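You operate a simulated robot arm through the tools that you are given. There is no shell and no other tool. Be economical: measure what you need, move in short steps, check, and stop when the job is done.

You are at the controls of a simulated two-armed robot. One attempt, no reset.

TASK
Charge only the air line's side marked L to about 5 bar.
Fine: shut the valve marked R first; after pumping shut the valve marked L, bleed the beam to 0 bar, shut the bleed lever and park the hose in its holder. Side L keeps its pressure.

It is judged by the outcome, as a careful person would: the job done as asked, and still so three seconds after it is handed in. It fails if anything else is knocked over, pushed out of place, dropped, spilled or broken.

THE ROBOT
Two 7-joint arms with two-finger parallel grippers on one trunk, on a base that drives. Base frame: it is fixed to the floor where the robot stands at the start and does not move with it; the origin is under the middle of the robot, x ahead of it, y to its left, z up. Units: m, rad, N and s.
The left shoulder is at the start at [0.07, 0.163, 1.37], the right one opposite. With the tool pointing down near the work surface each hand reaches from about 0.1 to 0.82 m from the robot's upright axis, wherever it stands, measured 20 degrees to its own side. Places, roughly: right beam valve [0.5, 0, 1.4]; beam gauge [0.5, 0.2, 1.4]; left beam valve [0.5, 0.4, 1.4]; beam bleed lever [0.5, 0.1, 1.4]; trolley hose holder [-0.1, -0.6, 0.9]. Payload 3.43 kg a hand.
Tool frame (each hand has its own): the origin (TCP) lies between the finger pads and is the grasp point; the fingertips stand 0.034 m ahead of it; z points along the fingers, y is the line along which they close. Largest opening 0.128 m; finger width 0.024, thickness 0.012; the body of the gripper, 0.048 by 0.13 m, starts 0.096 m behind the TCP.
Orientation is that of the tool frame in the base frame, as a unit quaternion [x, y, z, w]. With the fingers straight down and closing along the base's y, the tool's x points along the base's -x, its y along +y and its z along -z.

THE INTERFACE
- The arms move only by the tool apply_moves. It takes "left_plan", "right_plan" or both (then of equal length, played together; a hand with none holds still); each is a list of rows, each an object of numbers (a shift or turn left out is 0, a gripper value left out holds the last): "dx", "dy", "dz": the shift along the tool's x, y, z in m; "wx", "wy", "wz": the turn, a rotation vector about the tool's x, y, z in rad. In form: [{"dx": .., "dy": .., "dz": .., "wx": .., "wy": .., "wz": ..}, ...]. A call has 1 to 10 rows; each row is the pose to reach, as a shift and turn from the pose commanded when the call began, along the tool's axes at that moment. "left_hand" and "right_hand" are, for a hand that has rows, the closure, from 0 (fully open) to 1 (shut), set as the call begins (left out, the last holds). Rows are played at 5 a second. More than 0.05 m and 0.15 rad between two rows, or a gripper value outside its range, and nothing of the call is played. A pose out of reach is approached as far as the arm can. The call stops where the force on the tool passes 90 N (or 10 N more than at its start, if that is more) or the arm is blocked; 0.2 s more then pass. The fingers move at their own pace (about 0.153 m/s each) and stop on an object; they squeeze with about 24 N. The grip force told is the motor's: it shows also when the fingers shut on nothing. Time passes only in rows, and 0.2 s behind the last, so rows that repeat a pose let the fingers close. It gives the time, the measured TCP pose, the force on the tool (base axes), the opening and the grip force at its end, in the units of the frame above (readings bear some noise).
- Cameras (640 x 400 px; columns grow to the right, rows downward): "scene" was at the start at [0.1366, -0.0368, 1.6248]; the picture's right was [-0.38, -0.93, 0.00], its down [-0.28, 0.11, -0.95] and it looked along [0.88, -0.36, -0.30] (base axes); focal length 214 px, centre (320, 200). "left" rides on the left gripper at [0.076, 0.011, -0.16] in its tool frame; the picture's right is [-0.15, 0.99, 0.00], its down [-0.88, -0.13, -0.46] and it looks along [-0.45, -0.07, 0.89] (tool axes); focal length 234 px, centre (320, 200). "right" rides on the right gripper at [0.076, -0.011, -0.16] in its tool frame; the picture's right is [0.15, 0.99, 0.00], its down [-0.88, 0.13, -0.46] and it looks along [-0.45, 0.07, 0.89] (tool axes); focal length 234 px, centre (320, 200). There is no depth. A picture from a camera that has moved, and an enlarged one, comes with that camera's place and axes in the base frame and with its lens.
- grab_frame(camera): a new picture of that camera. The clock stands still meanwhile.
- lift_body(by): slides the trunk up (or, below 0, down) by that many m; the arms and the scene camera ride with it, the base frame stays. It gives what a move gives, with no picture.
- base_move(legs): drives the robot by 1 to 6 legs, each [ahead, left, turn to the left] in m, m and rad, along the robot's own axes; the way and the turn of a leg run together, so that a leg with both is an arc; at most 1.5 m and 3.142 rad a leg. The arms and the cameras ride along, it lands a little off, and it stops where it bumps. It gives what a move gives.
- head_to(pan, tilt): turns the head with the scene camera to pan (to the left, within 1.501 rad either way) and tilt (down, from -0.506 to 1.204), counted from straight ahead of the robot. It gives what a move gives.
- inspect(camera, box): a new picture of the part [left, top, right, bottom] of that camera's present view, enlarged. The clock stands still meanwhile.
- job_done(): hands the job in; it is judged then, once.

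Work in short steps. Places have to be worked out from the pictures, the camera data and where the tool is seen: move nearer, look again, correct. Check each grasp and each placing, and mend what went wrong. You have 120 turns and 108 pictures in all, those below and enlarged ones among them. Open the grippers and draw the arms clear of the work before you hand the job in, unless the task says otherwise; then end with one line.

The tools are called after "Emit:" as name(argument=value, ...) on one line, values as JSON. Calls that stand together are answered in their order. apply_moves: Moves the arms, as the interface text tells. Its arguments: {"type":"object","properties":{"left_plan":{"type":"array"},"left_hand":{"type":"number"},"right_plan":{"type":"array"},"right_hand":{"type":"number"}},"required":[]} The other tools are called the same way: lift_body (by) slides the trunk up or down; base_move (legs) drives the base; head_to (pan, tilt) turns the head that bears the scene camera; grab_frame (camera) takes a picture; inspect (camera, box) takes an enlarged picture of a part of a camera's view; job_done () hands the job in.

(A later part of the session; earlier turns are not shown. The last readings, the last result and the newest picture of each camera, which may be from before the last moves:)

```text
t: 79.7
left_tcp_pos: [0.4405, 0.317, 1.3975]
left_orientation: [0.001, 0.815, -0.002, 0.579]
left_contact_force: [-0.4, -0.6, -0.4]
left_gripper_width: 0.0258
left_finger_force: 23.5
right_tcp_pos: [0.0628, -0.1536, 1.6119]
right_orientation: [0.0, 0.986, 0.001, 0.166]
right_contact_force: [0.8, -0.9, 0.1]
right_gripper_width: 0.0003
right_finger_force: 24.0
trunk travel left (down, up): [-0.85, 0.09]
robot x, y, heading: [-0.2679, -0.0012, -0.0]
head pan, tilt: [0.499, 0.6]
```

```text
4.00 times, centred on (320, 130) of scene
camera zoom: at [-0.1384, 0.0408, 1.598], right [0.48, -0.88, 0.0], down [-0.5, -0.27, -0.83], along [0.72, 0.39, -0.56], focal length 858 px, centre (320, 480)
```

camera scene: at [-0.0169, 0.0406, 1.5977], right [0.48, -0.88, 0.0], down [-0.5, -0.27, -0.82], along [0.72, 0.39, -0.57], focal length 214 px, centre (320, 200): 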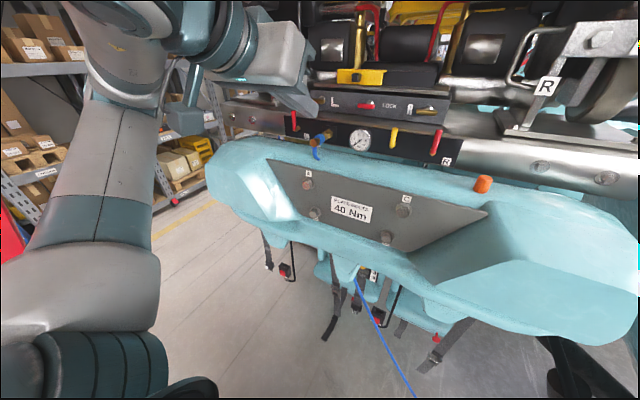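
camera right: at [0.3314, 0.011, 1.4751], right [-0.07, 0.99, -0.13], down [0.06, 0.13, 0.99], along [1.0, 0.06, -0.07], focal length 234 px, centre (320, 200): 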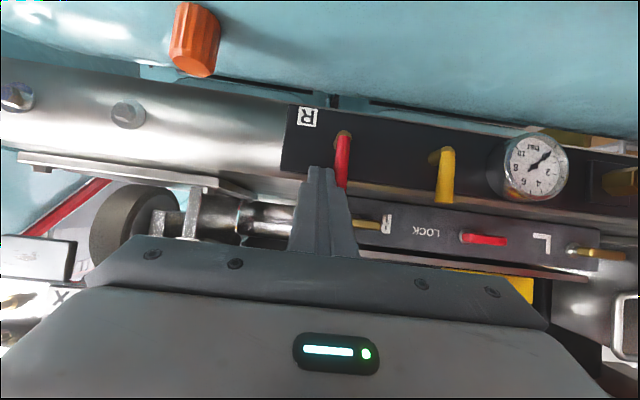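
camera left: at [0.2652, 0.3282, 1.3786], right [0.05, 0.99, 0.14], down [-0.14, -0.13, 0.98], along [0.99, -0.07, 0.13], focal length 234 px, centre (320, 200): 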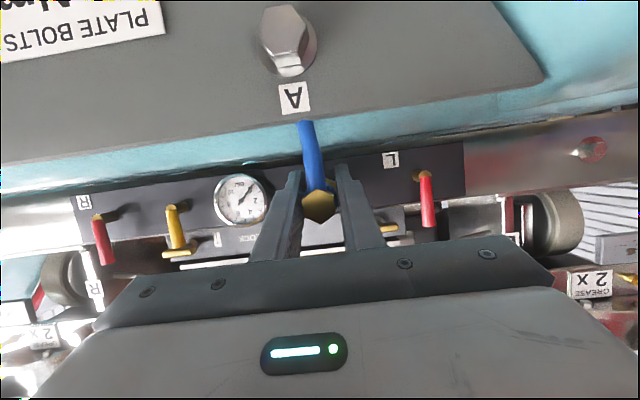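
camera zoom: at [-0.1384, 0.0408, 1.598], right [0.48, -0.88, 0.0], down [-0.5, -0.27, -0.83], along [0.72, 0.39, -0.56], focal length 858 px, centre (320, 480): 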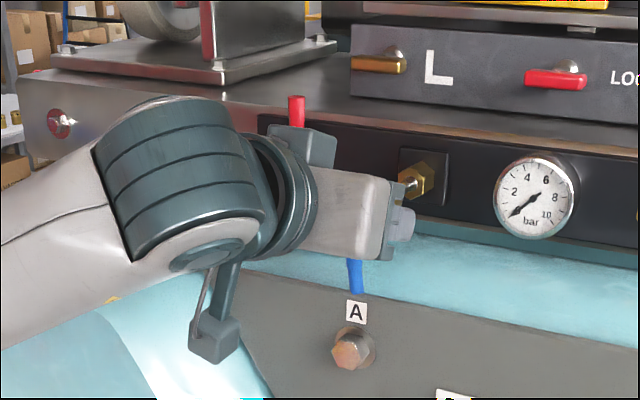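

The plug is free of the port and in my grip. I raise and draw it back, starting to turn the nose downward.

Emit:
apply_moves(left_plan=[{"dx": 0.01, "dz": -0.03}, {"dx": 0.0, "dy": -0.01, "dz": -0.06, "wy": 0.06}, {"dx": -0.016, "dy": -0.02, "dz": -0.09, "wy": 0.18}, {"dx": -0.034, "dy": -0.03, "dz": -0.12, "wy": 0.3}, {"dx": -0.052, "dy": -0.04, "dz": -0.15, "wy": 0.43}, {"dx": -0.068, "dy": -0.05, "dz": -0.18, "wy": 0.56}, {"dx": -0.082, "dy": -0.06, "dz": -0.205, "wy": 0.69}, {"dx": -0.09, "dy": -0.07, "dz": -0.22, "wy": 0.8}])

Emit:
grab_frame(camera="scene")

```text
t: 81.5
left_tcp_pos: [0.266, 0.2471, 1.5537]
left_orientation: [0.0, 0.977, 0.0, 0.215]
left_contact_force: [-0.7, -0.5, -1.3]
left_gripper_width: 0.0256
left_finger_force: 23.8
right_tcp_pos: [0.0631, -0.1551, 1.6105]
right_orientation: [0.0, 0.986, 0.001, 0.166]
right_contact_force: [-1.2, -0.5, 0.0]
right_gripper_width: 0.0
right_finger_force: 23.9
trunk travel left (down, up): [-0.85, 0.09]
robot x, y, heading: [-0.2646, 0.0001, 0.003]
head pan, tilt: [0.499, 0.6]
```

```text
42 pictures are left
camera scene: at [-0.1387, 0.039, 1.598], right [0.48, -0.88, 0.0], down [-0.5, -0.27, -0.83], along [0.72, 0.4, -0.56], focal length 214 px, centre (320, 200)
```

scene: 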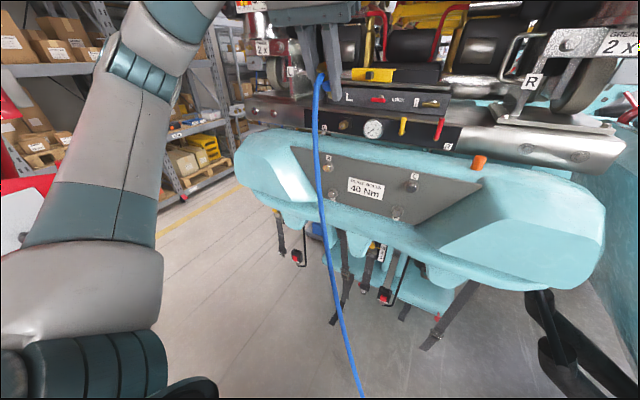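

The hose follows freely. I draw the hand in further with the fingers vertical, before turning.

Emit:
apply_moves(left_plan=[{"dx": 0.02, "dy": -0.013, "dz": -0.026, "wy": 0.07}, {"dx": 0.037, "dy": -0.027, "dz": -0.053, "wy": 0.14}, {"dx": 0.055, "dy": -0.04, "dz": -0.08, "wy": 0.21}, {"dx": 0.072, "dy": -0.053, "dz": -0.107, "wy": 0.28}, {"dx": 0.088, "dy": -0.067, "dz": -0.133, "wy": 0.35}, {"dx": 0.103, "dy": -0.08, "dz": -0.158, "wy": 0.43}])

Emit:
base_move(legs=[[-0.08, 0, 0], [0, 0, -1.55]])

Emit:
head_to(pan=0.3, tilt=0.8)

Emit:
grab_frame(camera="scene")

Emit:
grab_frame(camera="left")

```text
t: 82.9
left_tcp_pos: [0.1005, 0.165, 1.6555]
left_orientation: [0.001, 1.0, -0.002, 0.003]
left_contact_force: [-0.3, -0.1, -1.7]
left_gripper_width: 0.0258
left_finger_force: 23.9
right_tcp_pos: [0.0621, -0.1571, 1.6122]
right_orientation: [0.001, 0.986, 0.0, 0.166]
right_contact_force: [0.0, 0.2, -0.4]
right_gripper_width: 0.0
right_finger_force: 24.0
trunk travel left (down, up): [-0.85, 0.09]
robot x, y, heading: [-0.2679, -0.0011, 0.002]
head pan, tilt: [0.499, 0.6]
```

```text
t: 87.7
left_tcp_pos: [-0.1653, -0.3632, 1.6552]
left_orientation: [0.694, 0.72, -0.003, 0.001]
left_contact_force: [-0.1, -1.0, -2.0]
left_gripper_width: 0.0259
left_finger_force: 23.6
right_tcp_pos: [-0.4869, -0.3364, 1.6116]
right_orientation: [0.684, 0.71, -0.116, 0.12]
right_contact_force: [0.3, 0.3, -0.1]
right_gripper_width: 0.0
right_finger_force: 24.1
trunk travel left (down, up): [-0.85, 0.09]
robot x, y, heading: [-0.3475, -0.0019, -1.535]
head pan, tilt: [0.499, 0.6]
```

```text
t: 88.5
left_tcp_pos: [-0.165, -0.3624, 1.6551]
left_orientation: [0.694, 0.72, -0.002, 0.002]
left_contact_force: [-0.4, 0.0, -1.9]
left_gripper_width: 0.0258
left_finger_force: 23.7
right_tcp_pos: [-0.4877, -0.3346, 1.6115]
right_orientation: [0.684, 0.71, -0.116, 0.12]
right_contact_force: [-0.8, -0.1, 0.8]
right_gripper_width: 0.0
right_finger_force: 24.2
trunk travel left (down, up): [-0.85, 0.09]
robot x, y, heading: [-0.346, -0.0044, -1.536]
head pan, tilt: [0.3, 0.799]
```

```text
41 pictures are left
camera scene: at [-0.3176, -0.1282, 1.5812], right [-0.94, -0.33, 0.0], down [-0.24, 0.68, -0.7], along [0.23, -0.66, -0.72], focal length 214 px, centre (320, 200)
```

scene: 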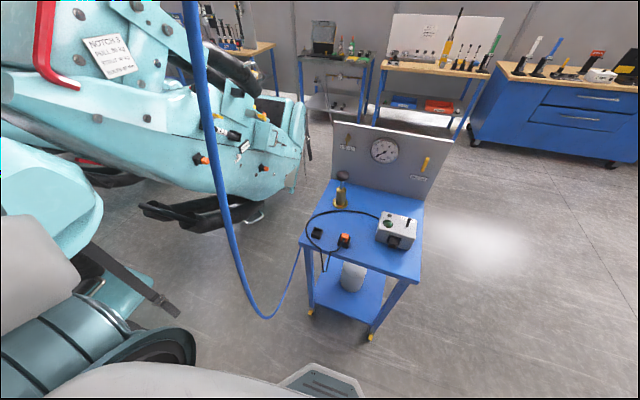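

```text
40 pictures are left
camera left: at [-0.1573, -0.2861, 1.8146], right [0.99, -0.11, 0.0], down [-0.1, -0.88, 0.46], along [-0.05, -0.46, -0.89], focal length 234 px, centre (320, 200)
```

left: 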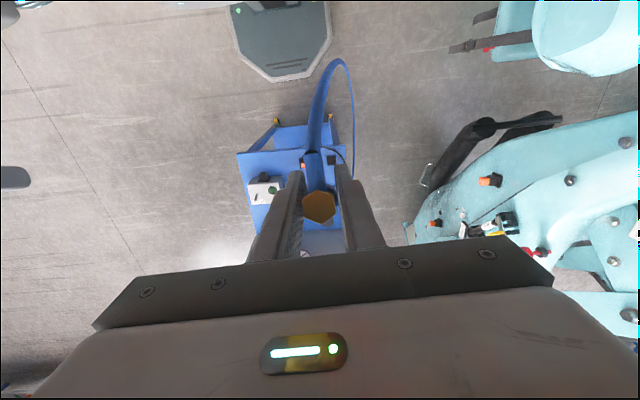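

I lower the trunk and move closer, then inspect the holder and the plug in the hand.

Emit:
lift_body(by=-0.25)

Emit:
inspect(camera="scene", box=[280, 150, 440, 250])

Emit:
inspect(camera="left", box=[260, 120, 380, 270])

Emit:
head_to(pan=0.8, tilt=0.2)

Emit:
grab_frame(camera="scene")

```text
t: 91.0
left_tcp_pos: [-0.1658, -0.3634, 1.4054]
left_orientation: [0.693, 0.721, -0.002, 0.002]
left_contact_force: [-0.7, 0.3, -2.1]
left_gripper_width: 0.0258
left_finger_force: 23.8
right_tcp_pos: [-0.4874, -0.335, 1.3623]
right_orientation: [0.684, 0.71, -0.116, 0.12]
right_contact_force: [-0.2, -0.5, -0.3]
right_gripper_width: 0.0002
right_finger_force: 24.0
trunk travel left (down, up): [-0.6, 0.34]
robot x, y, heading: [-0.3478, 0.0005, -1.531]
head pan, tilt: [0.3, 0.799]
```

```text
4.00 times, centred on (360, 200) of scene
camera zoom: at [-0.3177, -0.128, 1.3312], right [-0.94, -0.33, 0.0], down [-0.24, 0.68, -0.7], along [0.23, -0.66, -0.72], focal length 858 px, centre (160, 200)
```

zoom: 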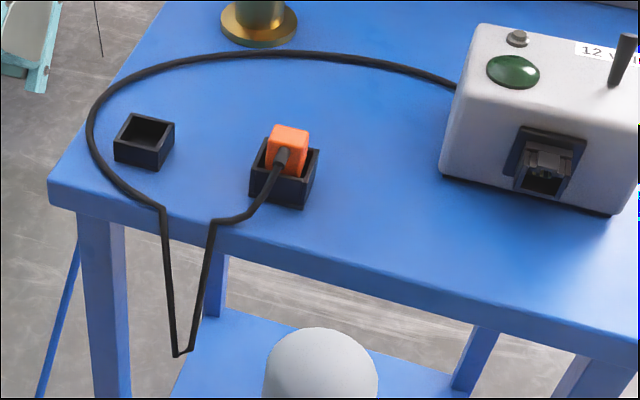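

```text
2.67 times, centred on (320, 195) of left
camera zoom: at [-0.1572, -0.2859, 1.5647], right [0.99, -0.11, 0.0], down [-0.1, -0.88, 0.46], along [-0.05, -0.46, -0.89], focal length 624 px, centre (320, 213)
```

zoom: 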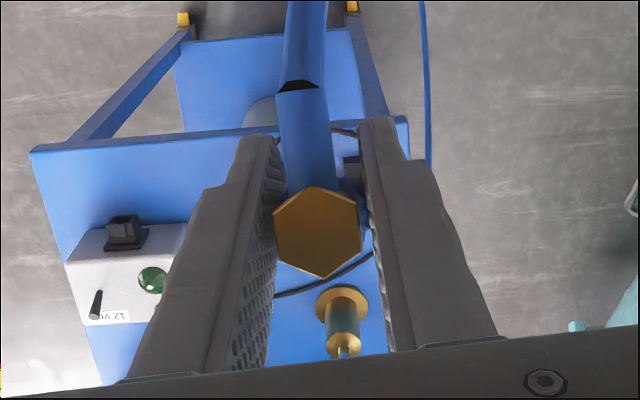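

```text
t: 92.0
left_tcp_pos: [-0.1662, -0.3632, 1.4041]
left_orientation: [0.693, 0.721, -0.003, 0.001]
left_contact_force: [0.2, 0.0, -1.4]
left_gripper_width: 0.0257
left_finger_force: 23.8
right_tcp_pos: [-0.487, -0.3349, 1.3617]
right_orientation: [0.684, 0.71, -0.116, 0.12]
right_contact_force: [0.1, -0.1, -0.1]
right_gripper_width: 0.0001
right_finger_force: 23.6
trunk travel left (down, up): [-0.6, 0.34]
robot x, y, heading: [-0.3468, -0.0023, -1.527]
head pan, tilt: [0.799, 0.201]
```

```text
37 pictures are left
camera scene: at [-0.2752, -0.1145, 1.3847], right [-0.67, -0.74, 0.0], down [-0.15, 0.13, -0.98], along [0.73, -0.66, -0.2], focal length 214 px, centre (320, 200)
```

scene: 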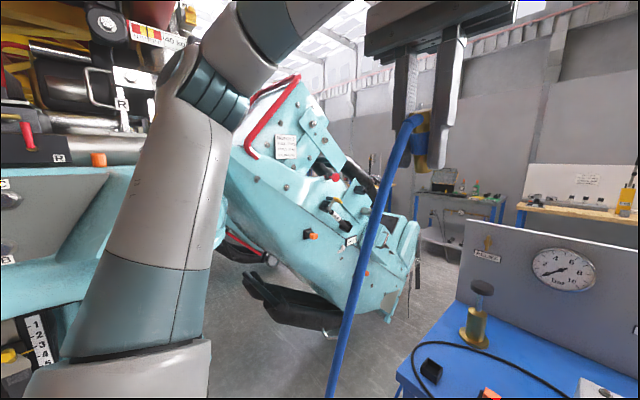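

I zoom on the plug in the hand to see how far its nose extends past the fingers.

Emit:
inspect(camera="scene", box=[350, 40, 510, 200])

```text
2.50 times, centred on (430, 120) of scene
camera zoom: at [-0.2752, -0.1145, 1.3847], right [-0.67, -0.74, 0.0], down [-0.15, 0.13, -0.98], along [0.73, -0.66, -0.2], focal length 536 px, centre (45, 400)
```

zoom: 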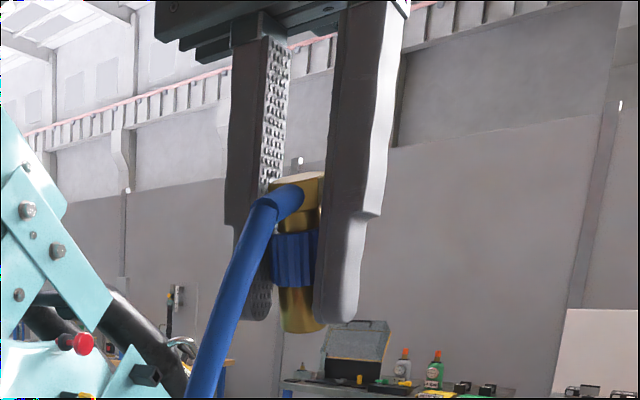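

The nose only just passes the fingertips, so the fingers would foul the cup. I will hand the plug over to the right hand, gripping level around the blue ring so the nose is free. First: left hand to the middle in front, plug upright.

Emit:
apply_moves(left_plan=[{"dx": -0.026, "dy": -0.0245, "dz": 0.019, "wy": 0.05}, {"dx": -0.051, "dy": -0.049, "dz": 0.0385, "wy": 0.1}, {"dx": -0.077, "dy": -0.073, "dz": 0.058, "wy": 0.15}, {"dx": -0.103, "dy": -0.098, "dz": 0.077, "wy": 0.2}, {"dx": -0.129, "dy": -0.122, "dz": 0.096, "wy": 0.25}, {"dx": -0.154, "dy": -0.147, "dz": 0.116, "wy": 0.3}, {"dx": -0.18, "dy": -0.171, "dz": 0.135, "wy": 0.339}])

Emit:
apply_moves(left_plan=[{"wx": -0.049, "wz": 0.1396}, {"wx": -0.098, "wz": 0.279}, {"wx": -0.147, "wz": 0.419}, {"wx": -0.196, "wz": 0.558}, {"wx": -0.245, "wz": 0.698}, {"wx": -0.295, "wz": 0.838}, {"wx": -0.344, "wz": 0.977}, {"wx": -0.393, "wz": 1.117}, {"wx": -0.442, "wz": 1.256}, {"wx": -0.491, "wz": 1.396}])

Emit:
head_to(pan=0.0, tilt=0.4)

Emit:
grab_frame(camera="scene")

```text
t: 93.6
left_tcp_pos: [-0.3293, -0.5524, 1.2701]
left_orientation: [0.684, 0.71, 0.115, -0.12]
left_contact_force: [-0.5, -0.5, -0.7]
left_gripper_width: 0.0257
left_finger_force: 24.0
right_tcp_pos: [-0.4903, -0.3376, 1.3611]
right_orientation: [0.683, 0.711, -0.114, 0.121]
right_contact_force: [-0.2, 1.1, -1.1]
right_gripper_width: 0.0
right_finger_force: 24.0
trunk travel left (down, up): [-0.6, 0.34]
robot x, y, heading: [-0.3455, -0.0015, -1.534]
head pan, tilt: [0.799, 0.201]
```

```text
t: 95.8
left_tcp_pos: [-0.3443, -0.4421, 1.1912]
left_orientation: [0.984, 0.068, 0.164, -0.005]
left_contact_force: [0.7, -0.2, -2.5]
left_gripper_width: 0.0256
left_finger_force: 24.3
left hand out of reach, approached as far as the arm can: row 5, 6, 7, 8, 9, 10
right_tcp_pos: [-0.4866, -0.3337, 1.3614]
right_orientation: [0.684, 0.71, -0.116, 0.12]
right_contact_force: [0.2, 0.8, 0.4]
right_gripper_width: 0.0
right_finger_force: 23.7
trunk travel left (down, up): [-0.6, 0.34]
robot x, y, heading: [-0.3448, -0.0007, -1.537]
head pan, tilt: [0.799, 0.201]
```

```text
t: 97.0
left_tcp_pos: [-0.343, -0.4426, 1.1929]
left_orientation: [0.984, 0.071, 0.163, -0.006]
left_contact_force: [0.0, 0.0, -1.2]
left_gripper_width: 0.0257
left_finger_force: 24.3
right_tcp_pos: [-0.4886, -0.3353, 1.3603]
right_orientation: [0.684, 0.711, -0.115, 0.12]
right_contact_force: [-1.1, -0.5, 0.7]
right_gripper_width: 0.0001
right_finger_force: 23.5
trunk travel left (down, up): [-0.6, 0.34]
robot x, y, heading: [-0.3451, 0.0013, -1.533]
head pan, tilt: [0.0, 0.4]
```

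```text
35 pictures are left
camera scene: at [-0.3409, -0.1448, 1.3662], right [-1.0, -0.04, 0.0], down [-0.02, 0.39, -0.92], along [0.04, -0.92, -0.39], focal length 214 px, centre (320, 200)
```

scene: 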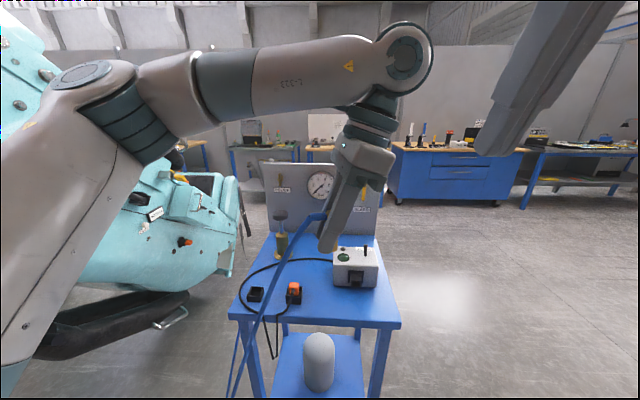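

The yaw worked but the hand drew in to [-0.343, -0.443, 1.193]. I push it forward 15 cm keeping the attitude, to leave room for the right hand.

Emit:
apply_moves(left_plan=[{"dx": -0.005, "dy": 0.037, "dz": -0.001}, {"dx": -0.01, "dy": 0.074, "dz": -0.002}, {"dx": -0.0155, "dy": 0.111, "dz": -0.004}, {"dx": -0.0207, "dy": 0.1485, "dz": -0.005}])

Emit:
inspect(camera="scene", box=[240, 130, 420, 270])

```text
t: 98.0
left_tcp_pos: [-0.344, -0.4603, 1.1561]
left_orientation: [0.984, 0.065, 0.166, -0.008]
left_contact_force: [-0.3, 0.4, -0.2]
left_gripper_width: 0.0258
left_finger_force: 23.8
left hand out of reach, approached as far as the arm can: row 1, 2, 3, 4
right_tcp_pos: [-0.4862, -0.3362, 1.3611]
right_orientation: [0.683, 0.711, -0.115, 0.119]
right_contact_force: [-0.7, -0.5, -0.5]
right_gripper_width: 0.0
right_finger_force: 23.5
trunk travel left (down, up): [-0.6, 0.34]
robot x, y, heading: [-0.3452, -0.0032, -1.533]
head pan, tilt: [0.0, 0.4]
```

```text
2.86 times, centred on (330, 200) of scene
camera zoom: at [-0.3409, -0.1449, 1.3662], right [-1.0, -0.04, 0.0], down [-0.01, 0.39, -0.92], along [0.04, -0.92, -0.39], focal length 613 px, centre (291, 200)
```

zoom: 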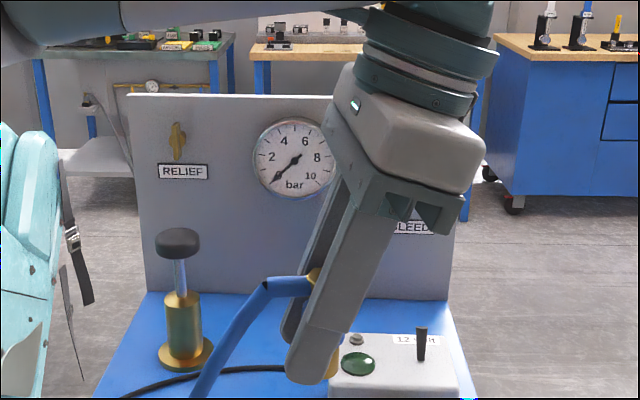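

The left fingers mask the plug too much for a safe hand-over. Better: the grip is unchanged, so I can re-seat the plug on its port exactly where it was and take it again 2 cm further back, leaving the nose free. First undo the yaw.

Emit:
apply_moves(left_plan=[{"dx": 0.005, "dz": -0.013, "wx": 0.049, "wz": -0.1396}, {"dx": 0.009, "dz": -0.027, "wx": 0.098, "wz": -0.279}, {"dx": 0.014, "dz": -0.04, "wx": 0.147, "wz": -0.419}, {"dx": 0.018, "dz": -0.053, "wx": 0.196, "wz": -0.558}, {"dx": 0.023, "dz": -0.066, "wx": 0.245, "wz": -0.698}, {"dx": 0.027, "dz": -0.08, "wx": 0.295, "wz": -0.838}, {"dx": 0.032, "dz": -0.093, "wx": 0.344, "wz": -0.977}, {"dx": 0.036, "dz": -0.106, "wx": 0.393, "wz": -1.117}, {"dx": 0.041, "dz": -0.12, "wx": 0.442, "wz": -1.256}, {"dx": 0.045, "dz": -0.133, "wx": 0.491, "wz": -1.396}])

```text
t: 100.2
left_tcp_pos: [-0.3443, -0.4652, 1.2963]
left_orientation: [0.683, 0.712, 0.113, -0.121]
left_contact_force: [0.6, 0.4, -0.7]
left_gripper_width: 0.0257
left_finger_force: 23.8
right_tcp_pos: [-0.487, -0.3355, 1.3629]
right_orientation: [0.685, 0.71, -0.117, 0.119]
right_contact_force: [0.3, -0.9, 0.3]
right_gripper_width: 0.0
right_finger_force: 24.7
trunk travel left (down, up): [-0.6, 0.34]
robot x, y, heading: [-0.3443, -0.0013, -1.534]
head pan, tilt: [0.0, 0.4]
```

Now return the left hand to the driving pose, raise the trunk and turn back to the beam.

Emit:
apply_moves(left_plan=[{"dx": 0.02, "dy": 0.03, "dz": -0.0127, "wy": -0.0565}, {"dx": 0.04, "dy": 0.059, "dz": -0.025, "wy": -0.113}, {"dx": 0.06, "dy": 0.089, "dz": -0.038, "wy": -0.17}, {"dx": 0.079, "dy": 0.119, "dz": -0.051, "wy": -0.226}, {"dx": 0.099, "dy": 0.148, "dz": -0.063, "wy": -0.283}, {"dx": 0.119, "dy": 0.178, "dz": -0.076, "wy": -0.339}])

Emit:
lift_body(by=0.25)

Emit:
base_move(legs=[[0, 0, 1.534], [0.078, 0, 0]])

Emit:
head_to(pan=0.5, tilt=0.6)

```text
t: 101.6
left_tcp_pos: [-0.1668, -0.3692, 1.4052]
left_orientation: [0.693, 0.721, -0.005, 0.001]
left_contact_force: [-0.2, -0.6, -1.2]
left_gripper_width: 0.0258
left_finger_force: 24.4
right_tcp_pos: [-0.4868, -0.3337, 1.3613]
right_orientation: [0.684, 0.71, -0.117, 0.12]
right_contact_force: [0.3, 0.4, -0.1]
right_gripper_width: 0.0
right_finger_force: 24.1
trunk travel left (down, up): [-0.6, 0.34]
robot x, y, heading: [-0.3477, -0.0018, -1.532]
head pan, tilt: [0.0, 0.4]
```

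```text
t: 104.1
left_tcp_pos: [-0.1681, -0.372, 1.653]
left_orientation: [0.693, 0.72, -0.002, 0.002]
left_contact_force: [-0.4, -0.2, -2.2]
left_gripper_width: 0.0255
left_finger_force: 24.2
right_tcp_pos: [-0.4876, -0.3357, 1.6102]
right_orientation: [0.684, 0.71, -0.116, 0.12]
right_contact_force: [0.4, -0.5, 0.4]
right_gripper_width: 0.0
right_finger_force: 24.2
trunk travel left (down, up): [-0.85, 0.09]
robot x, y, heading: [-0.3444, -0.0011, -1.532]
head pan, tilt: [0.0, 0.4]
```

```text
t: 108.9
left_tcp_pos: [0.0945, 0.1636, 1.6589]
left_orientation: [0.0, 1.0, -0.001, 0.008]
left_contact_force: [-1.1, 1.3, -0.4]
left_gripper_width: 0.0256
left_finger_force: 24.0
right_tcp_pos: [0.0483, -0.1528, 1.6149]
right_orientation: [-0.001, 0.985, 0.0, 0.172]
right_contact_force: [-1.9, 1.2, 0.0]
right_gripper_width: 0.0
right_finger_force: 23.6
trunk travel left (down, up): [-0.85, 0.09]
robot x, y, heading: [-0.2688, 0.0018, -0.002]
head pan, tilt: [0.0, 0.4]
```

```text
t: 109.9
left_tcp_pos: [0.1133, 0.1644, 1.6531]
left_orientation: [0.0, 1.0, 0.0, 0.002]
left_contact_force: [0.8, 0.7, -2.1]
left_gripper_width: 0.0255
left_finger_force: 24.6
right_tcp_pos: [0.0656, -0.153, 1.6115]
right_orientation: [-0.001, 0.986, 0.001, 0.166]
right_contact_force: [0.8, 0.3, -0.3]
right_gripper_width: 0.0001
right_finger_force: 24.1
trunk travel left (down, up): [-0.85, 0.09]
robot x, y, heading: [-0.2674, 0.0001, -0.001]
head pan, tilt: [0.499, 0.6]
```

Now I bring the plug back to 6 cm in front of the port, at the same attitude it was pulled with.

Emit:
apply_moves(left_plan=[{"dx": -0.0307, "dy": 0.0155, "dz": 0.0255, "wy": -0.1235}, {"dx": -0.0614, "dy": 0.031, "dz": 0.051, "wy": -0.247}, {"dx": -0.0921, "dy": 0.0465, "dz": 0.0764, "wy": -0.3705}, {"dx": -0.1228, "dy": 0.062, "dz": 0.1018, "wy": -0.494}, {"dx": -0.1535, "dy": 0.0775, "dz": 0.1273, "wy": -0.6175}, {"dx": -0.1842, "dy": 0.093, "dz": 0.1527, "wy": -0.741}, {"dx": -0.2149, "dy": 0.1085, "dz": 0.1782, "wy": -0.8645}, {"dx": -0.2456, "dy": 0.124, "dz": 0.2036, "wy": -0.988}, {"dx": -0.2763, "dy": 0.1395, "dz": 0.2291, "wy": -1.1115}, {"dx": -0.307, "dy": 0.155, "dz": 0.2545, "wy": -1.235}])

Emit:
inspect(camera="scene", box=[240, 80, 400, 180])

```text
t: 112.1
left_tcp_pos: [0.4177, 0.3226, 1.4007]
left_orientation: [0.0, 0.813, -0.002, 0.582]
left_contact_force: [0.6, 0.9, -1.4]
left_gripper_width: 0.0257
left_finger_force: 24.1
right_tcp_pos: [0.0608, -0.1519, 1.6121]
right_orientation: [-0.001, 0.986, 0.001, 0.167]
right_contact_force: [-0.4, 0.0, -0.5]
right_gripper_width: 0.0
right_finger_force: 23.5
trunk travel left (down, up): [-0.85, 0.09]
robot x, y, heading: [-0.2708, -0.0016, 0.001]
head pan, tilt: [0.499, 0.6]
```

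```text
4.00 times, centred on (320, 130) of scene
camera zoom: at [-0.1403, 0.0426, 1.598], right [0.48, -0.88, 0.0], down [-0.5, -0.27, -0.82], along [0.72, 0.4, -0.57], focal length 858 px, centre (320, 480)
```

zoom: 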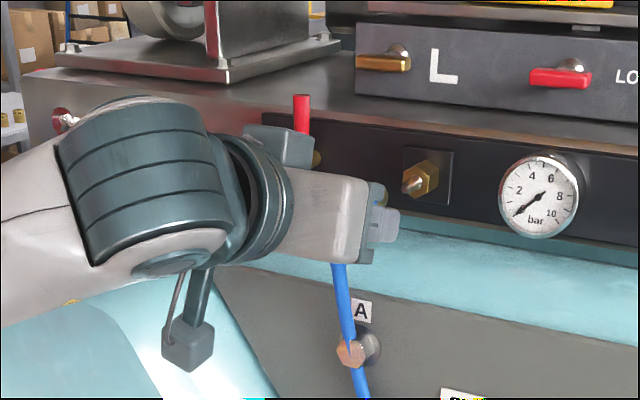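

The port nipple is ahead. I advance in small steps, correcting 4 mm in y and 2 mm in z.

Emit:
apply_moves(left_plan=[{"dx": -0.003, "dy": -0.004, "dz": 0.015}, {"dx": -0.0055, "dy": -0.004, "dz": 0.023}, {"dx": -0.0055, "dy": -0.004, "dz": 0.023}])

Emit:
apply_moves(left_plan=[{}])

Emit:
grab_frame(camera="left")

```text
t: 112.9
left_tcp_pos: [0.44, 0.3145, 1.4006]
left_orientation: [-0.001, 0.813, -0.001, 0.582]
left_contact_force: [0.8, 0.2, -1.8]
left_gripper_width: 0.0255
left_finger_force: 23.6
right_tcp_pos: [0.0587, -0.1534, 1.612]
right_orientation: [0.0, 0.986, 0.0, 0.168]
right_contact_force: [-1.4, -0.3, 0.0]
right_gripper_width: 0.0001
right_finger_force: 24.3
trunk travel left (down, up): [-0.85, 0.09]
robot x, y, heading: [-0.271, -0.0017, 0.004]
head pan, tilt: [0.499, 0.6]
```

```text
t: 113.3
left_tcp_pos: [0.4406, 0.3156, 1.399]
left_orientation: [-0.001, 0.814, -0.002, 0.581]
left_contact_force: [0.3, -0.6, -1.8]
left_gripper_width: 0.026
left_finger_force: 24.8
right_tcp_pos: [0.0611, -0.1533, 1.6115]
right_orientation: [-0.001, 0.986, 0.001, 0.166]
right_contact_force: [0.0, -0.3, -0.3]
right_gripper_width: 0.0
right_finger_force: 24.2
trunk travel left (down, up): [-0.85, 0.09]
robot x, y, heading: [-0.2713, -0.002, 0.002]
head pan, tilt: [0.499, 0.6]
```

```text
32 pictures are left
camera left: at [0.2642, 0.3264, 1.3798], right [0.05, 0.99, 0.14], down [-0.15, -0.13, 0.98], along [0.99, -0.07, 0.14], focal length 234 px, centre (320, 200)
```

left: 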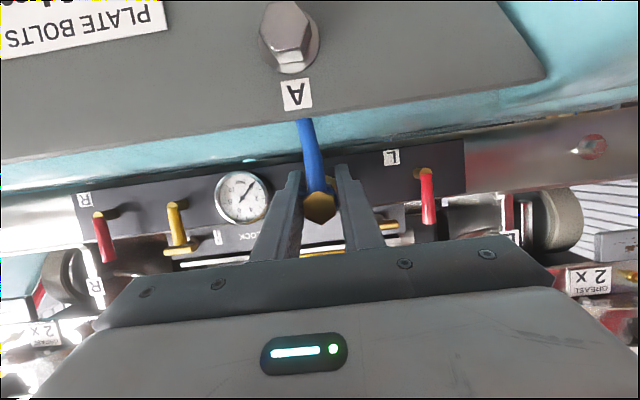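

The view matches the one right after the pull to within a millimetre or two. I push straight in by 42 mm.

Emit:
apply_moves(left_plan=[{"dx": -0.002, "dy": 0.001, "dz": 0.0105}, {"dx": -0.005, "dy": 0.001, "dz": 0.02}, {"dx": -0.0085, "dy": 0.001, "dz": 0.03}, {"dx": -0.012, "dy": 0.001, "dz": 0.041}, {"dx": -0.012, "dy": 0.001, "dz": 0.041}])

Emit:
inspect(camera="scene", box=[240, 80, 400, 180])

```text
t: 114.5
left_tcp_pos: [0.4817, 0.3171, 1.3976]
left_orientation: [-0.001, 0.813, -0.001, 0.582]
left_contact_force: [-14.6, 3.7, -9.0]
left_gripper_width: 0.0257
left_finger_force: 23.7
right_tcp_pos: [0.0574, -0.15, 1.613]
right_orientation: [-0.001, 0.986, -0.001, 0.168]
right_contact_force: [-1.1, -0.7, 0.1]
right_gripper_width: 0.0002
right_finger_force: 23.2
trunk travel left (down, up): [-0.85, 0.09]
robot x, y, heading: [-0.2681, 0.0026, -0.001]
head pan, tilt: [0.499, 0.6]
```

```text
4.00 times, centred on (320, 130) of scene
camera zoom: at [-0.1445, 0.043, 1.5981], right [0.48, -0.88, 0.0], down [-0.49, -0.27, -0.83], along [0.72, 0.4, -0.56], focal length 858 px, centre (320, 480)
```

zoom: 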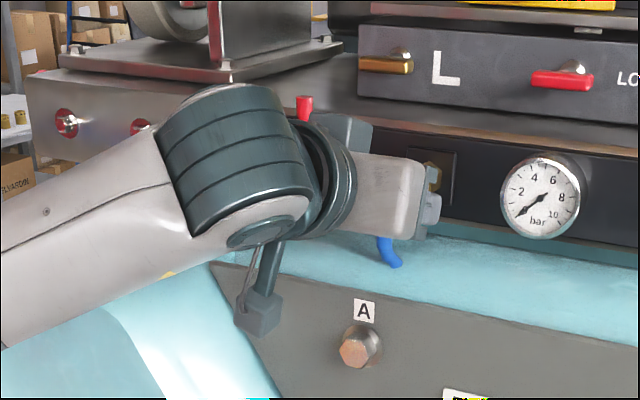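

The TCP is back at the seated pose with 15 N push, and the hose drapes as it did when coupled. I open slightly and check that the plug stays.

Emit:
apply_moves(left_plan=[{}, {}, {}], left_hand=0.72)

Emit:
grab_frame(camera="left")

```text
t: 115.3
left_tcp_pos: [0.4854, 0.3137, 1.398]
left_orientation: [0.0, 0.813, -0.002, 0.582]
left_contact_force: [-0.5, -0.4, -0.6]
left_gripper_width: 0.0358
left_finger_force: 0.1
right_tcp_pos: [0.0609, -0.1536, 1.6114]
right_orientation: [-0.001, 0.986, 0.0, 0.168]
right_contact_force: [-0.8, -0.4, -0.3]
right_gripper_width: 0.0001
right_finger_force: 23.6
trunk travel left (down, up): [-0.85, 0.09]
robot x, y, heading: [-0.269, -0.0003, 0.003]
head pan, tilt: [0.499, 0.6]
```

```text
30 pictures are left
camera left: at [0.3078, 0.3262, 1.3784], right [0.05, 0.99, 0.14], down [-0.15, -0.13, 0.98], along [0.99, -0.07, 0.14], focal length 234 px, centre (320, 200)
```

left: 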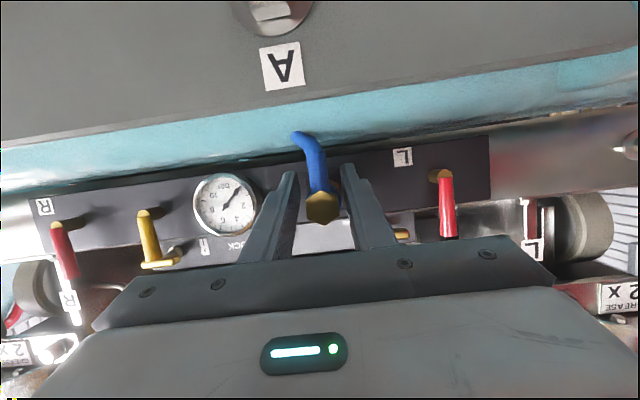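

The plug holds on the port by itself. I slide back 29 mm so only the hex end lies in the fingers, and close.

Emit:
apply_moves(left_plan=[{"dx": 0.003, "dy": 0.001, "dz": -0.0145}, {"dx": 0.0055, "dy": 0.002, "dz": -0.0288}, {"dx": 0.0055, "dy": 0.002, "dz": -0.0288}])

Emit:
apply_moves(left_plan=[{}, {}, {}], left_hand=1)

Emit:
grab_frame(camera="left")

Emit:
inspect(camera="scene", box=[240, 80, 400, 180])

```text
t: 116.1
left_tcp_pos: [0.4547, 0.3173, 1.4014]
left_orientation: [-0.001, 0.813, -0.001, 0.582]
left_contact_force: [0.5, -0.1, 0.6]
left_gripper_width: 0.0357
left_finger_force: 0.0
right_tcp_pos: [0.0606, -0.1537, 1.6117]
right_orientation: [-0.001, 0.986, 0.0, 0.167]
right_contact_force: [0.4, 0.3, -0.2]
right_gripper_width: 0.0
right_finger_force: 24.1
trunk travel left (down, up): [-0.85, 0.09]
robot x, y, heading: [-0.2691, -0.0022, 0.001]
head pan, tilt: [0.499, 0.6]
```

```text
t: 116.9
left_tcp_pos: [0.4544, 0.3163, 1.4005]
left_orientation: [0.0, 0.813, -0.001, 0.582]
left_contact_force: [2.0, -2.1, -0.1]
left_gripper_width: 0.0253
left_finger_force: 23.7
right_tcp_pos: [0.0615, -0.1546, 1.6116]
right_orientation: [-0.001, 0.986, 0.001, 0.166]
right_contact_force: [0.7, 0.1, 0.2]
right_gripper_width: 0.0
right_finger_force: 23.8
trunk travel left (down, up): [-0.85, 0.09]
robot x, y, heading: [-0.268, 0.0004, 0.0]
head pan, tilt: [0.499, 0.6]
```

```text
29 pictures are left
camera left: at [0.2782, 0.3286, 1.3809], right [0.05, 0.99, 0.14], down [-0.15, -0.13, 0.98], along [0.99, -0.07, 0.14], focal length 234 px, centre (320, 200)
```

left: 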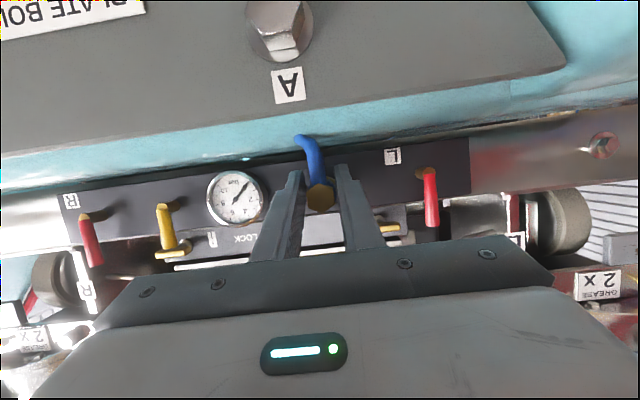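

```text
4.00 times, centred on (320, 130) of scene
camera zoom: at [-0.1406, 0.0406, 1.598], right [0.48, -0.88, 0.0], down [-0.5, -0.27, -0.82], along [0.72, 0.4, -0.57], focal length 858 px, centre (320, 480)
```

zoom: 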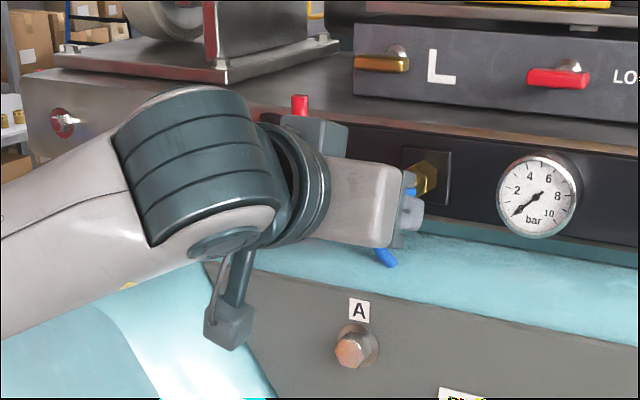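

Gripped at the hex end. Pull straight back, then raise and turn as before.

Emit:
apply_moves(left_plan=[{"dx": 0.0033, "dz": -0.0094}, {"dx": 0.0066, "dz": -0.0189}, {"dx": 0.01, "dz": -0.0283}, {"dx": 0.0165, "dz": -0.0475}])

Emit:
inspect(camera="scene", box=[240, 80, 400, 180])

```text
t: 117.9
left_tcp_pos: [0.4041, 0.3183, 1.4025]
left_orientation: [0.0, 0.814, -0.001, 0.581]
left_contact_force: [-0.1, -0.2, -0.3]
left_gripper_width: 0.0256
left_finger_force: 23.8
right_tcp_pos: [0.0594, -0.1531, 1.612]
right_orientation: [-0.001, 0.986, 0.0, 0.168]
right_contact_force: [-0.3, 0.0, 0.1]
right_gripper_width: 0.0
right_finger_force: 24.4
trunk travel left (down, up): [-0.85, 0.09]
robot x, y, heading: [-0.2681, -0.0006, 0.001]
head pan, tilt: [0.499, 0.6]
```

```text
4.00 times, centred on (320, 130) of scene
camera zoom: at [-0.142, 0.0414, 1.5981], right [0.48, -0.88, 0.0], down [-0.5, -0.27, -0.83], along [0.72, 0.4, -0.56], focal length 858 px, centre (320, 480)
```

zoom: 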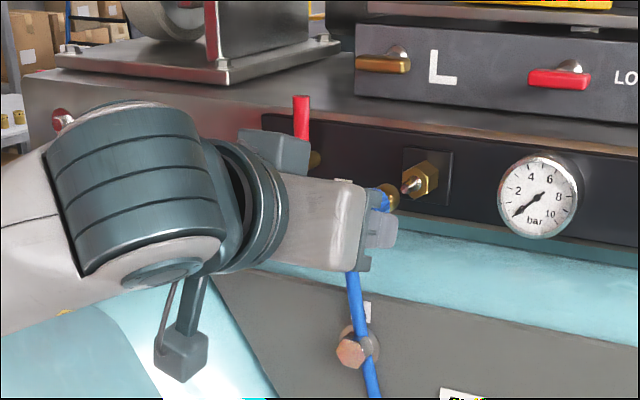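

The plug is off with its nose protruding well past the fingers. Retract to driving pose.

Emit:
apply_moves(left_plan=[{"dx": -0.014, "dy": -0.0153, "dz": -0.037, "wy": 0.123}, {"dx": -0.028, "dy": -0.0306, "dz": -0.074, "wy": 0.246}, {"dx": -0.042, "dy": -0.0459, "dz": -0.111, "wy": 0.369}, {"dx": -0.056, "dy": -0.0612, "dz": -0.148, "wy": 0.492}, {"dx": -0.07, "dy": -0.0765, "dz": -0.185, "wy": 0.615}, {"dx": -0.084, "dy": -0.0918, "dz": -0.222, "wy": 0.738}, {"dx": -0.098, "dy": -0.107, "dz": -0.259, "wy": 0.861}, {"dx": -0.112, "dy": -0.1224, "dz": -0.296, "wy": 0.984}, {"dx": -0.126, "dy": -0.1377, "dz": -0.333, "wy": 1.107}, {"dx": -0.14, "dy": -0.153, "dz": -0.37, "wy": 1.235}])

Emit:
base_move(legs=[[-0.08, 0, 0], [0, 0, -1.57]])

Emit:
lift_body(by=-0.3)

Emit:
head_to(pan=0.4, tilt=0.6)

Emit:
grab_frame(camera="scene")

```text
t: 120.1
left_tcp_pos: [0.0941, 0.1586, 1.6528]
left_orientation: [0.0, 1.0, -0.001, 0.004]
left_contact_force: [0.2, 0.5, -1.2]
left_gripper_width: 0.0255
left_finger_force: 24.6
right_tcp_pos: [0.0574, -0.1563, 1.6115]
right_orientation: [-0.001, 0.986, 0.001, 0.169]
right_contact_force: [-0.1, -0.2, 0.7]
right_gripper_width: 0.0
right_finger_force: 24.0
trunk travel left (down, up): [-0.85, 0.09]
robot x, y, heading: [-0.2734, 0.0011, -0.003]
head pan, tilt: [0.499, 0.6]
```

```text
t: 124.9
left_tcp_pos: [-0.1748, -0.36, 1.6523]
left_orientation: [0.695, 0.719, -0.004, 0.002]
left_contact_force: [0.5, -0.1, -1.5]
left_gripper_width: 0.0255
left_finger_force: 23.5
right_tcp_pos: [-0.4917, -0.3339, 1.6114]
right_orientation: [0.684, 0.71, -0.116, 0.12]
right_contact_force: [-0.2, 0.2, 0.3]
right_gripper_width: 0.0
right_finger_force: 24.3
trunk travel left (down, up): [-0.85, 0.09]
robot x, y, heading: [-0.3493, -0.0018, -1.535]
head pan, tilt: [0.499, 0.6]
```

```text
t: 127.9
left_tcp_pos: [-0.1757, -0.3595, 1.3524]
left_orientation: [0.694, 0.72, -0.003, 0.002]
left_contact_force: [-0.7, -0.2, -1.7]
left_gripper_width: 0.0258
left_finger_force: 24.2
right_tcp_pos: [-0.4917, -0.3344, 1.3114]
right_orientation: [0.684, 0.71, -0.115, 0.12]
right_contact_force: [0.6, -0.8, -0.6]
right_gripper_width: 0.0
right_finger_force: 24.2
trunk travel left (down, up): [-0.55, 0.39]
robot x, y, heading: [-0.3527, 0.0017, -1.532]
head pan, tilt: [0.499, 0.6]
```

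```text
t: 128.5
left_tcp_pos: [-0.1752, -0.3598, 1.3525]
left_orientation: [0.695, 0.719, -0.004, 0.002]
left_contact_force: [0.4, 0.4, -1.0]
left_gripper_width: 0.0255
left_finger_force: 23.8
right_tcp_pos: [-0.4908, -0.3342, 1.3124]
right_orientation: [0.684, 0.71, -0.116, 0.121]
right_contact_force: [0.2, 0.3, -0.1]
right_gripper_width: 0.0
right_finger_force: 24.6
trunk travel left (down, up): [-0.55, 0.39]
robot x, y, heading: [-0.3512, -0.0007, -1.537]
head pan, tilt: [0.4, 0.6]
```

```text
26 pictures are left
camera scene: at [-0.3101, -0.1322, 1.298], right [-0.91, -0.42, 0.0], down [-0.24, 0.51, -0.82], along [0.35, -0.75, -0.57], focal length 214 px, centre (320, 200)
```

scene: 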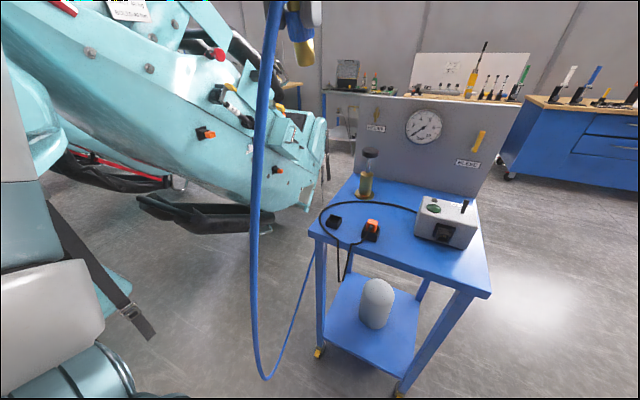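

I move the plug above the empty cup at about [-0.144, -0.60], turning the nose straight down, stopping about 10 cm above.

Emit:
apply_moves(left_plan=[{"dx": -0.027, "dy": 0.0025, "dz": 0.033, "wy": 0.0364}, {"dx": -0.0535, "dy": 0.005, "dz": 0.067, "wy": 0.073}, {"dx": -0.08, "dy": 0.0075, "dz": 0.1, "wy": 0.109}, {"dx": -0.107, "dy": 0.01, "dz": 0.133, "wy": 0.146}, {"dx": -0.134, "dy": 0.0125, "dz": 0.167, "wy": 0.182}, {"dx": -0.161, "dy": 0.015, "dz": 0.2, "wy": 0.218}, {"dx": -0.187, "dy": 0.0175, "dz": 0.233, "wy": 0.255}, {"dx": -0.214, "dy": 0.02, "dz": 0.267, "wy": 0.291}, {"dx": -0.241, "dy": 0.0226, "dz": 0.3, "wy": 0.328}])

Emit:
head_to(pan=0.35, tilt=0.65)

Emit:
grab_frame(camera="scene")

Emit:
grab_frame(camera="left")

```text
t: 130.5
left_tcp_pos: [-0.1436, -0.6048, 1.0562]
left_orientation: [0.686, 0.709, 0.111, -0.117]
left_contact_force: [-0.2, -0.4, -2.1]
left_gripper_width: 0.0251
left_finger_force: 24.4
right_tcp_pos: [-0.4903, -0.3367, 1.3108]
right_orientation: [0.685, 0.71, -0.115, 0.119]
right_contact_force: [-0.4, 0.1, 0.0]
right_gripper_width: 0.0001
right_finger_force: 23.9
trunk travel left (down, up): [-0.55, 0.39]
robot x, y, heading: [-0.35, 0.0007, -1.535]
head pan, tilt: [0.4, 0.6]
```

```text
t: 131.2
left_tcp_pos: [-0.1417, -0.6026, 1.0562]
left_orientation: [0.686, 0.71, 0.111, -0.116]
left_contact_force: [0.0, -0.5, -1.6]
left_gripper_width: 0.0252
left_finger_force: 24.3
right_tcp_pos: [-0.4908, -0.3344, 1.3122]
right_orientation: [0.684, 0.71, -0.116, 0.12]
right_contact_force: [0.8, 0.2, -0.8]
right_gripper_width: 0.0001
right_finger_force: 24.2
trunk travel left (down, up): [-0.55, 0.39]
robot x, y, heading: [-0.3462, -0.0015, -1.536]
head pan, tilt: [0.351, 0.649]
```

```text
25 pictures are left
camera scene: at [-0.3147, -0.1324, 1.2937], right [-0.93, -0.38, 0.0], down [-0.23, 0.56, -0.8], along [0.3, -0.74, -0.6], focal length 214 px, centre (320, 200)
```

scene: 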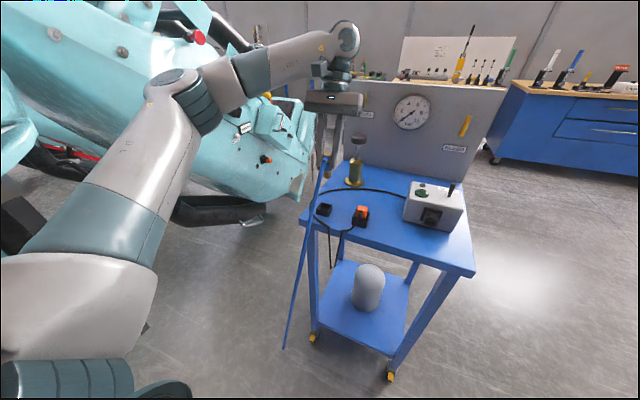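

```text
24 pictures are left
camera left: at [-0.1324, -0.5804, 1.2331], right [0.99, -0.1, -0.05], down [-0.1, -0.98, 0.16], along [-0.06, -0.15, -0.99], focal length 234 px, centre (320, 200)
```

left: 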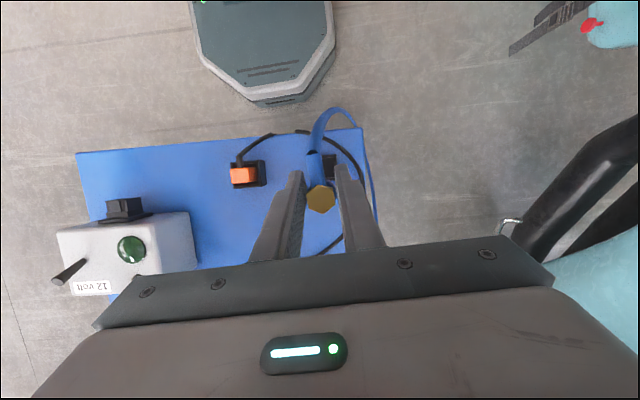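

Zooming both views for the exact offset between nose and cup.

Emit:
inspect(camera="left", box=[270, 120, 390, 220])

Emit:
inspect(camera="scene", box=[280, 120, 400, 230])

```text
4.00 times, centred on (330, 170) of left
camera zoom: at [-0.1324, -0.5804, 1.2331], right [0.99, -0.1, -0.05], down [-0.1, -0.98, 0.16], along [-0.06, -0.15, -0.99], focal length 937 px, centre (280, 320)
```

zoom: 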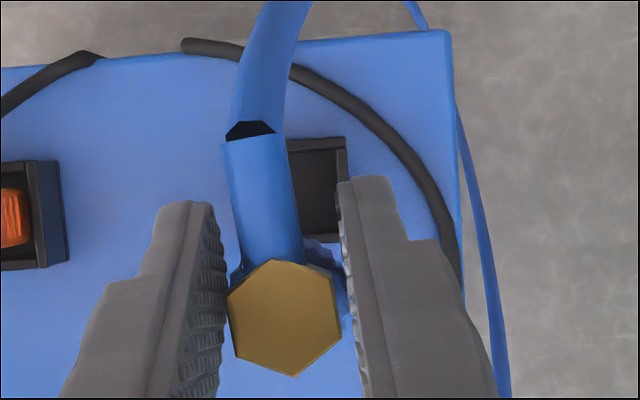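

```text
3.64 times, centred on (340, 175) of scene
camera zoom: at [-0.3147, -0.1324, 1.2937], right [-0.93, -0.38, 0.0], down [-0.23, 0.56, -0.8], along [0.3, -0.74, -0.6], focal length 780 px, centre (247, 291)
```

zoom: 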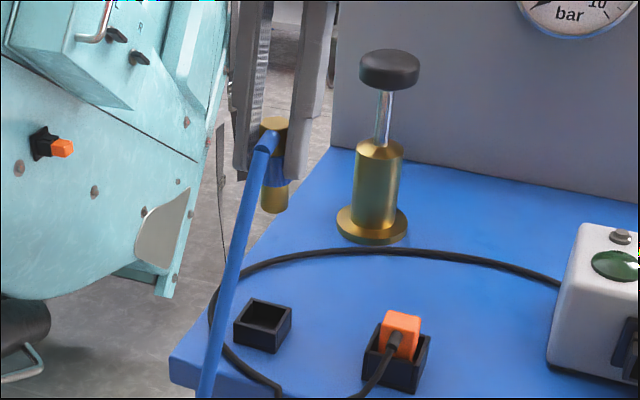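

Plug axis is vertical at [-0.142, -0.607]; nose at z about 0.99. The cup is at about [-0.144, -0.586], rim near z 0.906. I shift 21 mm toward the robot and lower 7 cm.

Emit:
apply_moves(left_plan=[{"dx": 0.0199, "dy": -0.0013, "dz": 0.0067}, {"dx": 0.009, "dy": -0.0013, "dz": 0.04}, {"dx": -0.0024, "dy": -0.0013, "dz": 0.073}])

Emit:
inspect(camera="left", box=[270, 120, 390, 220])

Emit:
inspect(camera="scene", box=[280, 140, 400, 230])

```text
t: 132.0
left_tcp_pos: [-0.1436, -0.5836, 0.9866]
left_orientation: [0.686, 0.71, 0.111, -0.116]
left_contact_force: [0.2, 0.3, -1.5]
left_gripper_width: 0.0258
left_finger_force: 24.2
right_tcp_pos: [-0.491, -0.335, 1.3114]
right_orientation: [0.684, 0.71, -0.116, 0.12]
right_contact_force: [1.6, 0.0, 0.2]
right_gripper_width: 0.0002
right_finger_force: 24.2
trunk travel left (down, up): [-0.55, 0.39]
robot x, y, heading: [-0.3474, 0.0046, -1.535]
head pan, tilt: [0.351, 0.649]
```

```text
4.00 times, centred on (330, 170) of left
camera zoom: at [-0.1336, -0.5618, 1.1622], right [0.99, -0.1, -0.05], down [-0.1, -0.98, 0.15], along [-0.07, -0.15, -0.99], focal length 937 px, centre (280, 320)
```

zoom: 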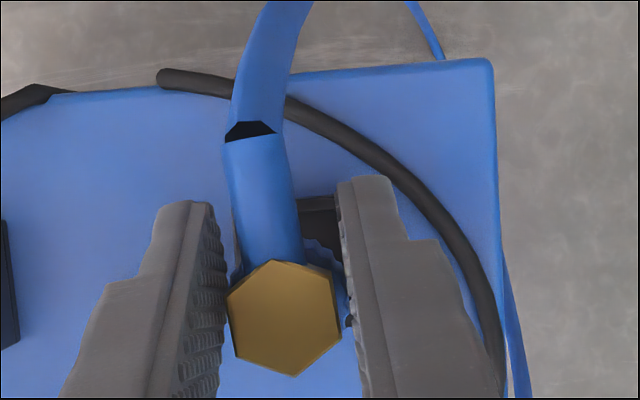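

```text
4.44 times, centred on (340, 185) of scene
camera zoom: at [-0.3141, -0.1331, 1.2937], right [-0.93, -0.38, 0.0], down [-0.23, 0.56, -0.8], along [0.3, -0.74, -0.61], focal length 953 px, centre (231, 267)
```

zoom: 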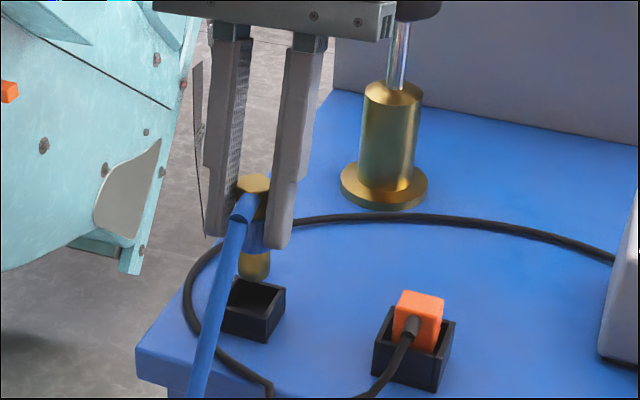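

Nose hangs just above the cup. One close zoom to check centring before insertion.

Emit:
inspect(camera="scene", box=[315, 175, 365, 215])

```text
10.00 times, centred on (340, 195) of scene
camera zoom: at [-0.3141, -0.1331, 1.2937], right [-0.93, -0.38, 0.0], down [-0.23, 0.56, -0.8], along [0.3, -0.74, -0.61], focal length 2145 px, centre (120, 250)
```

zoom: 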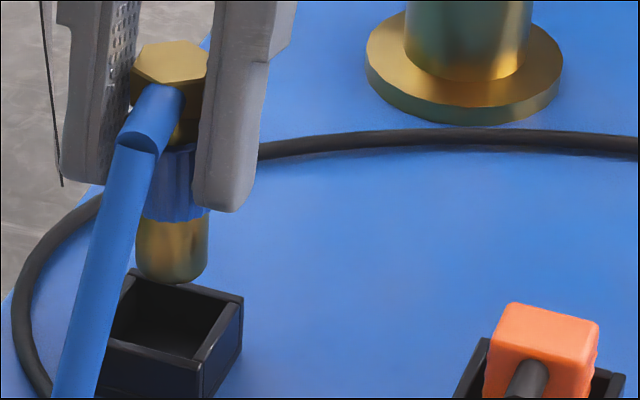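

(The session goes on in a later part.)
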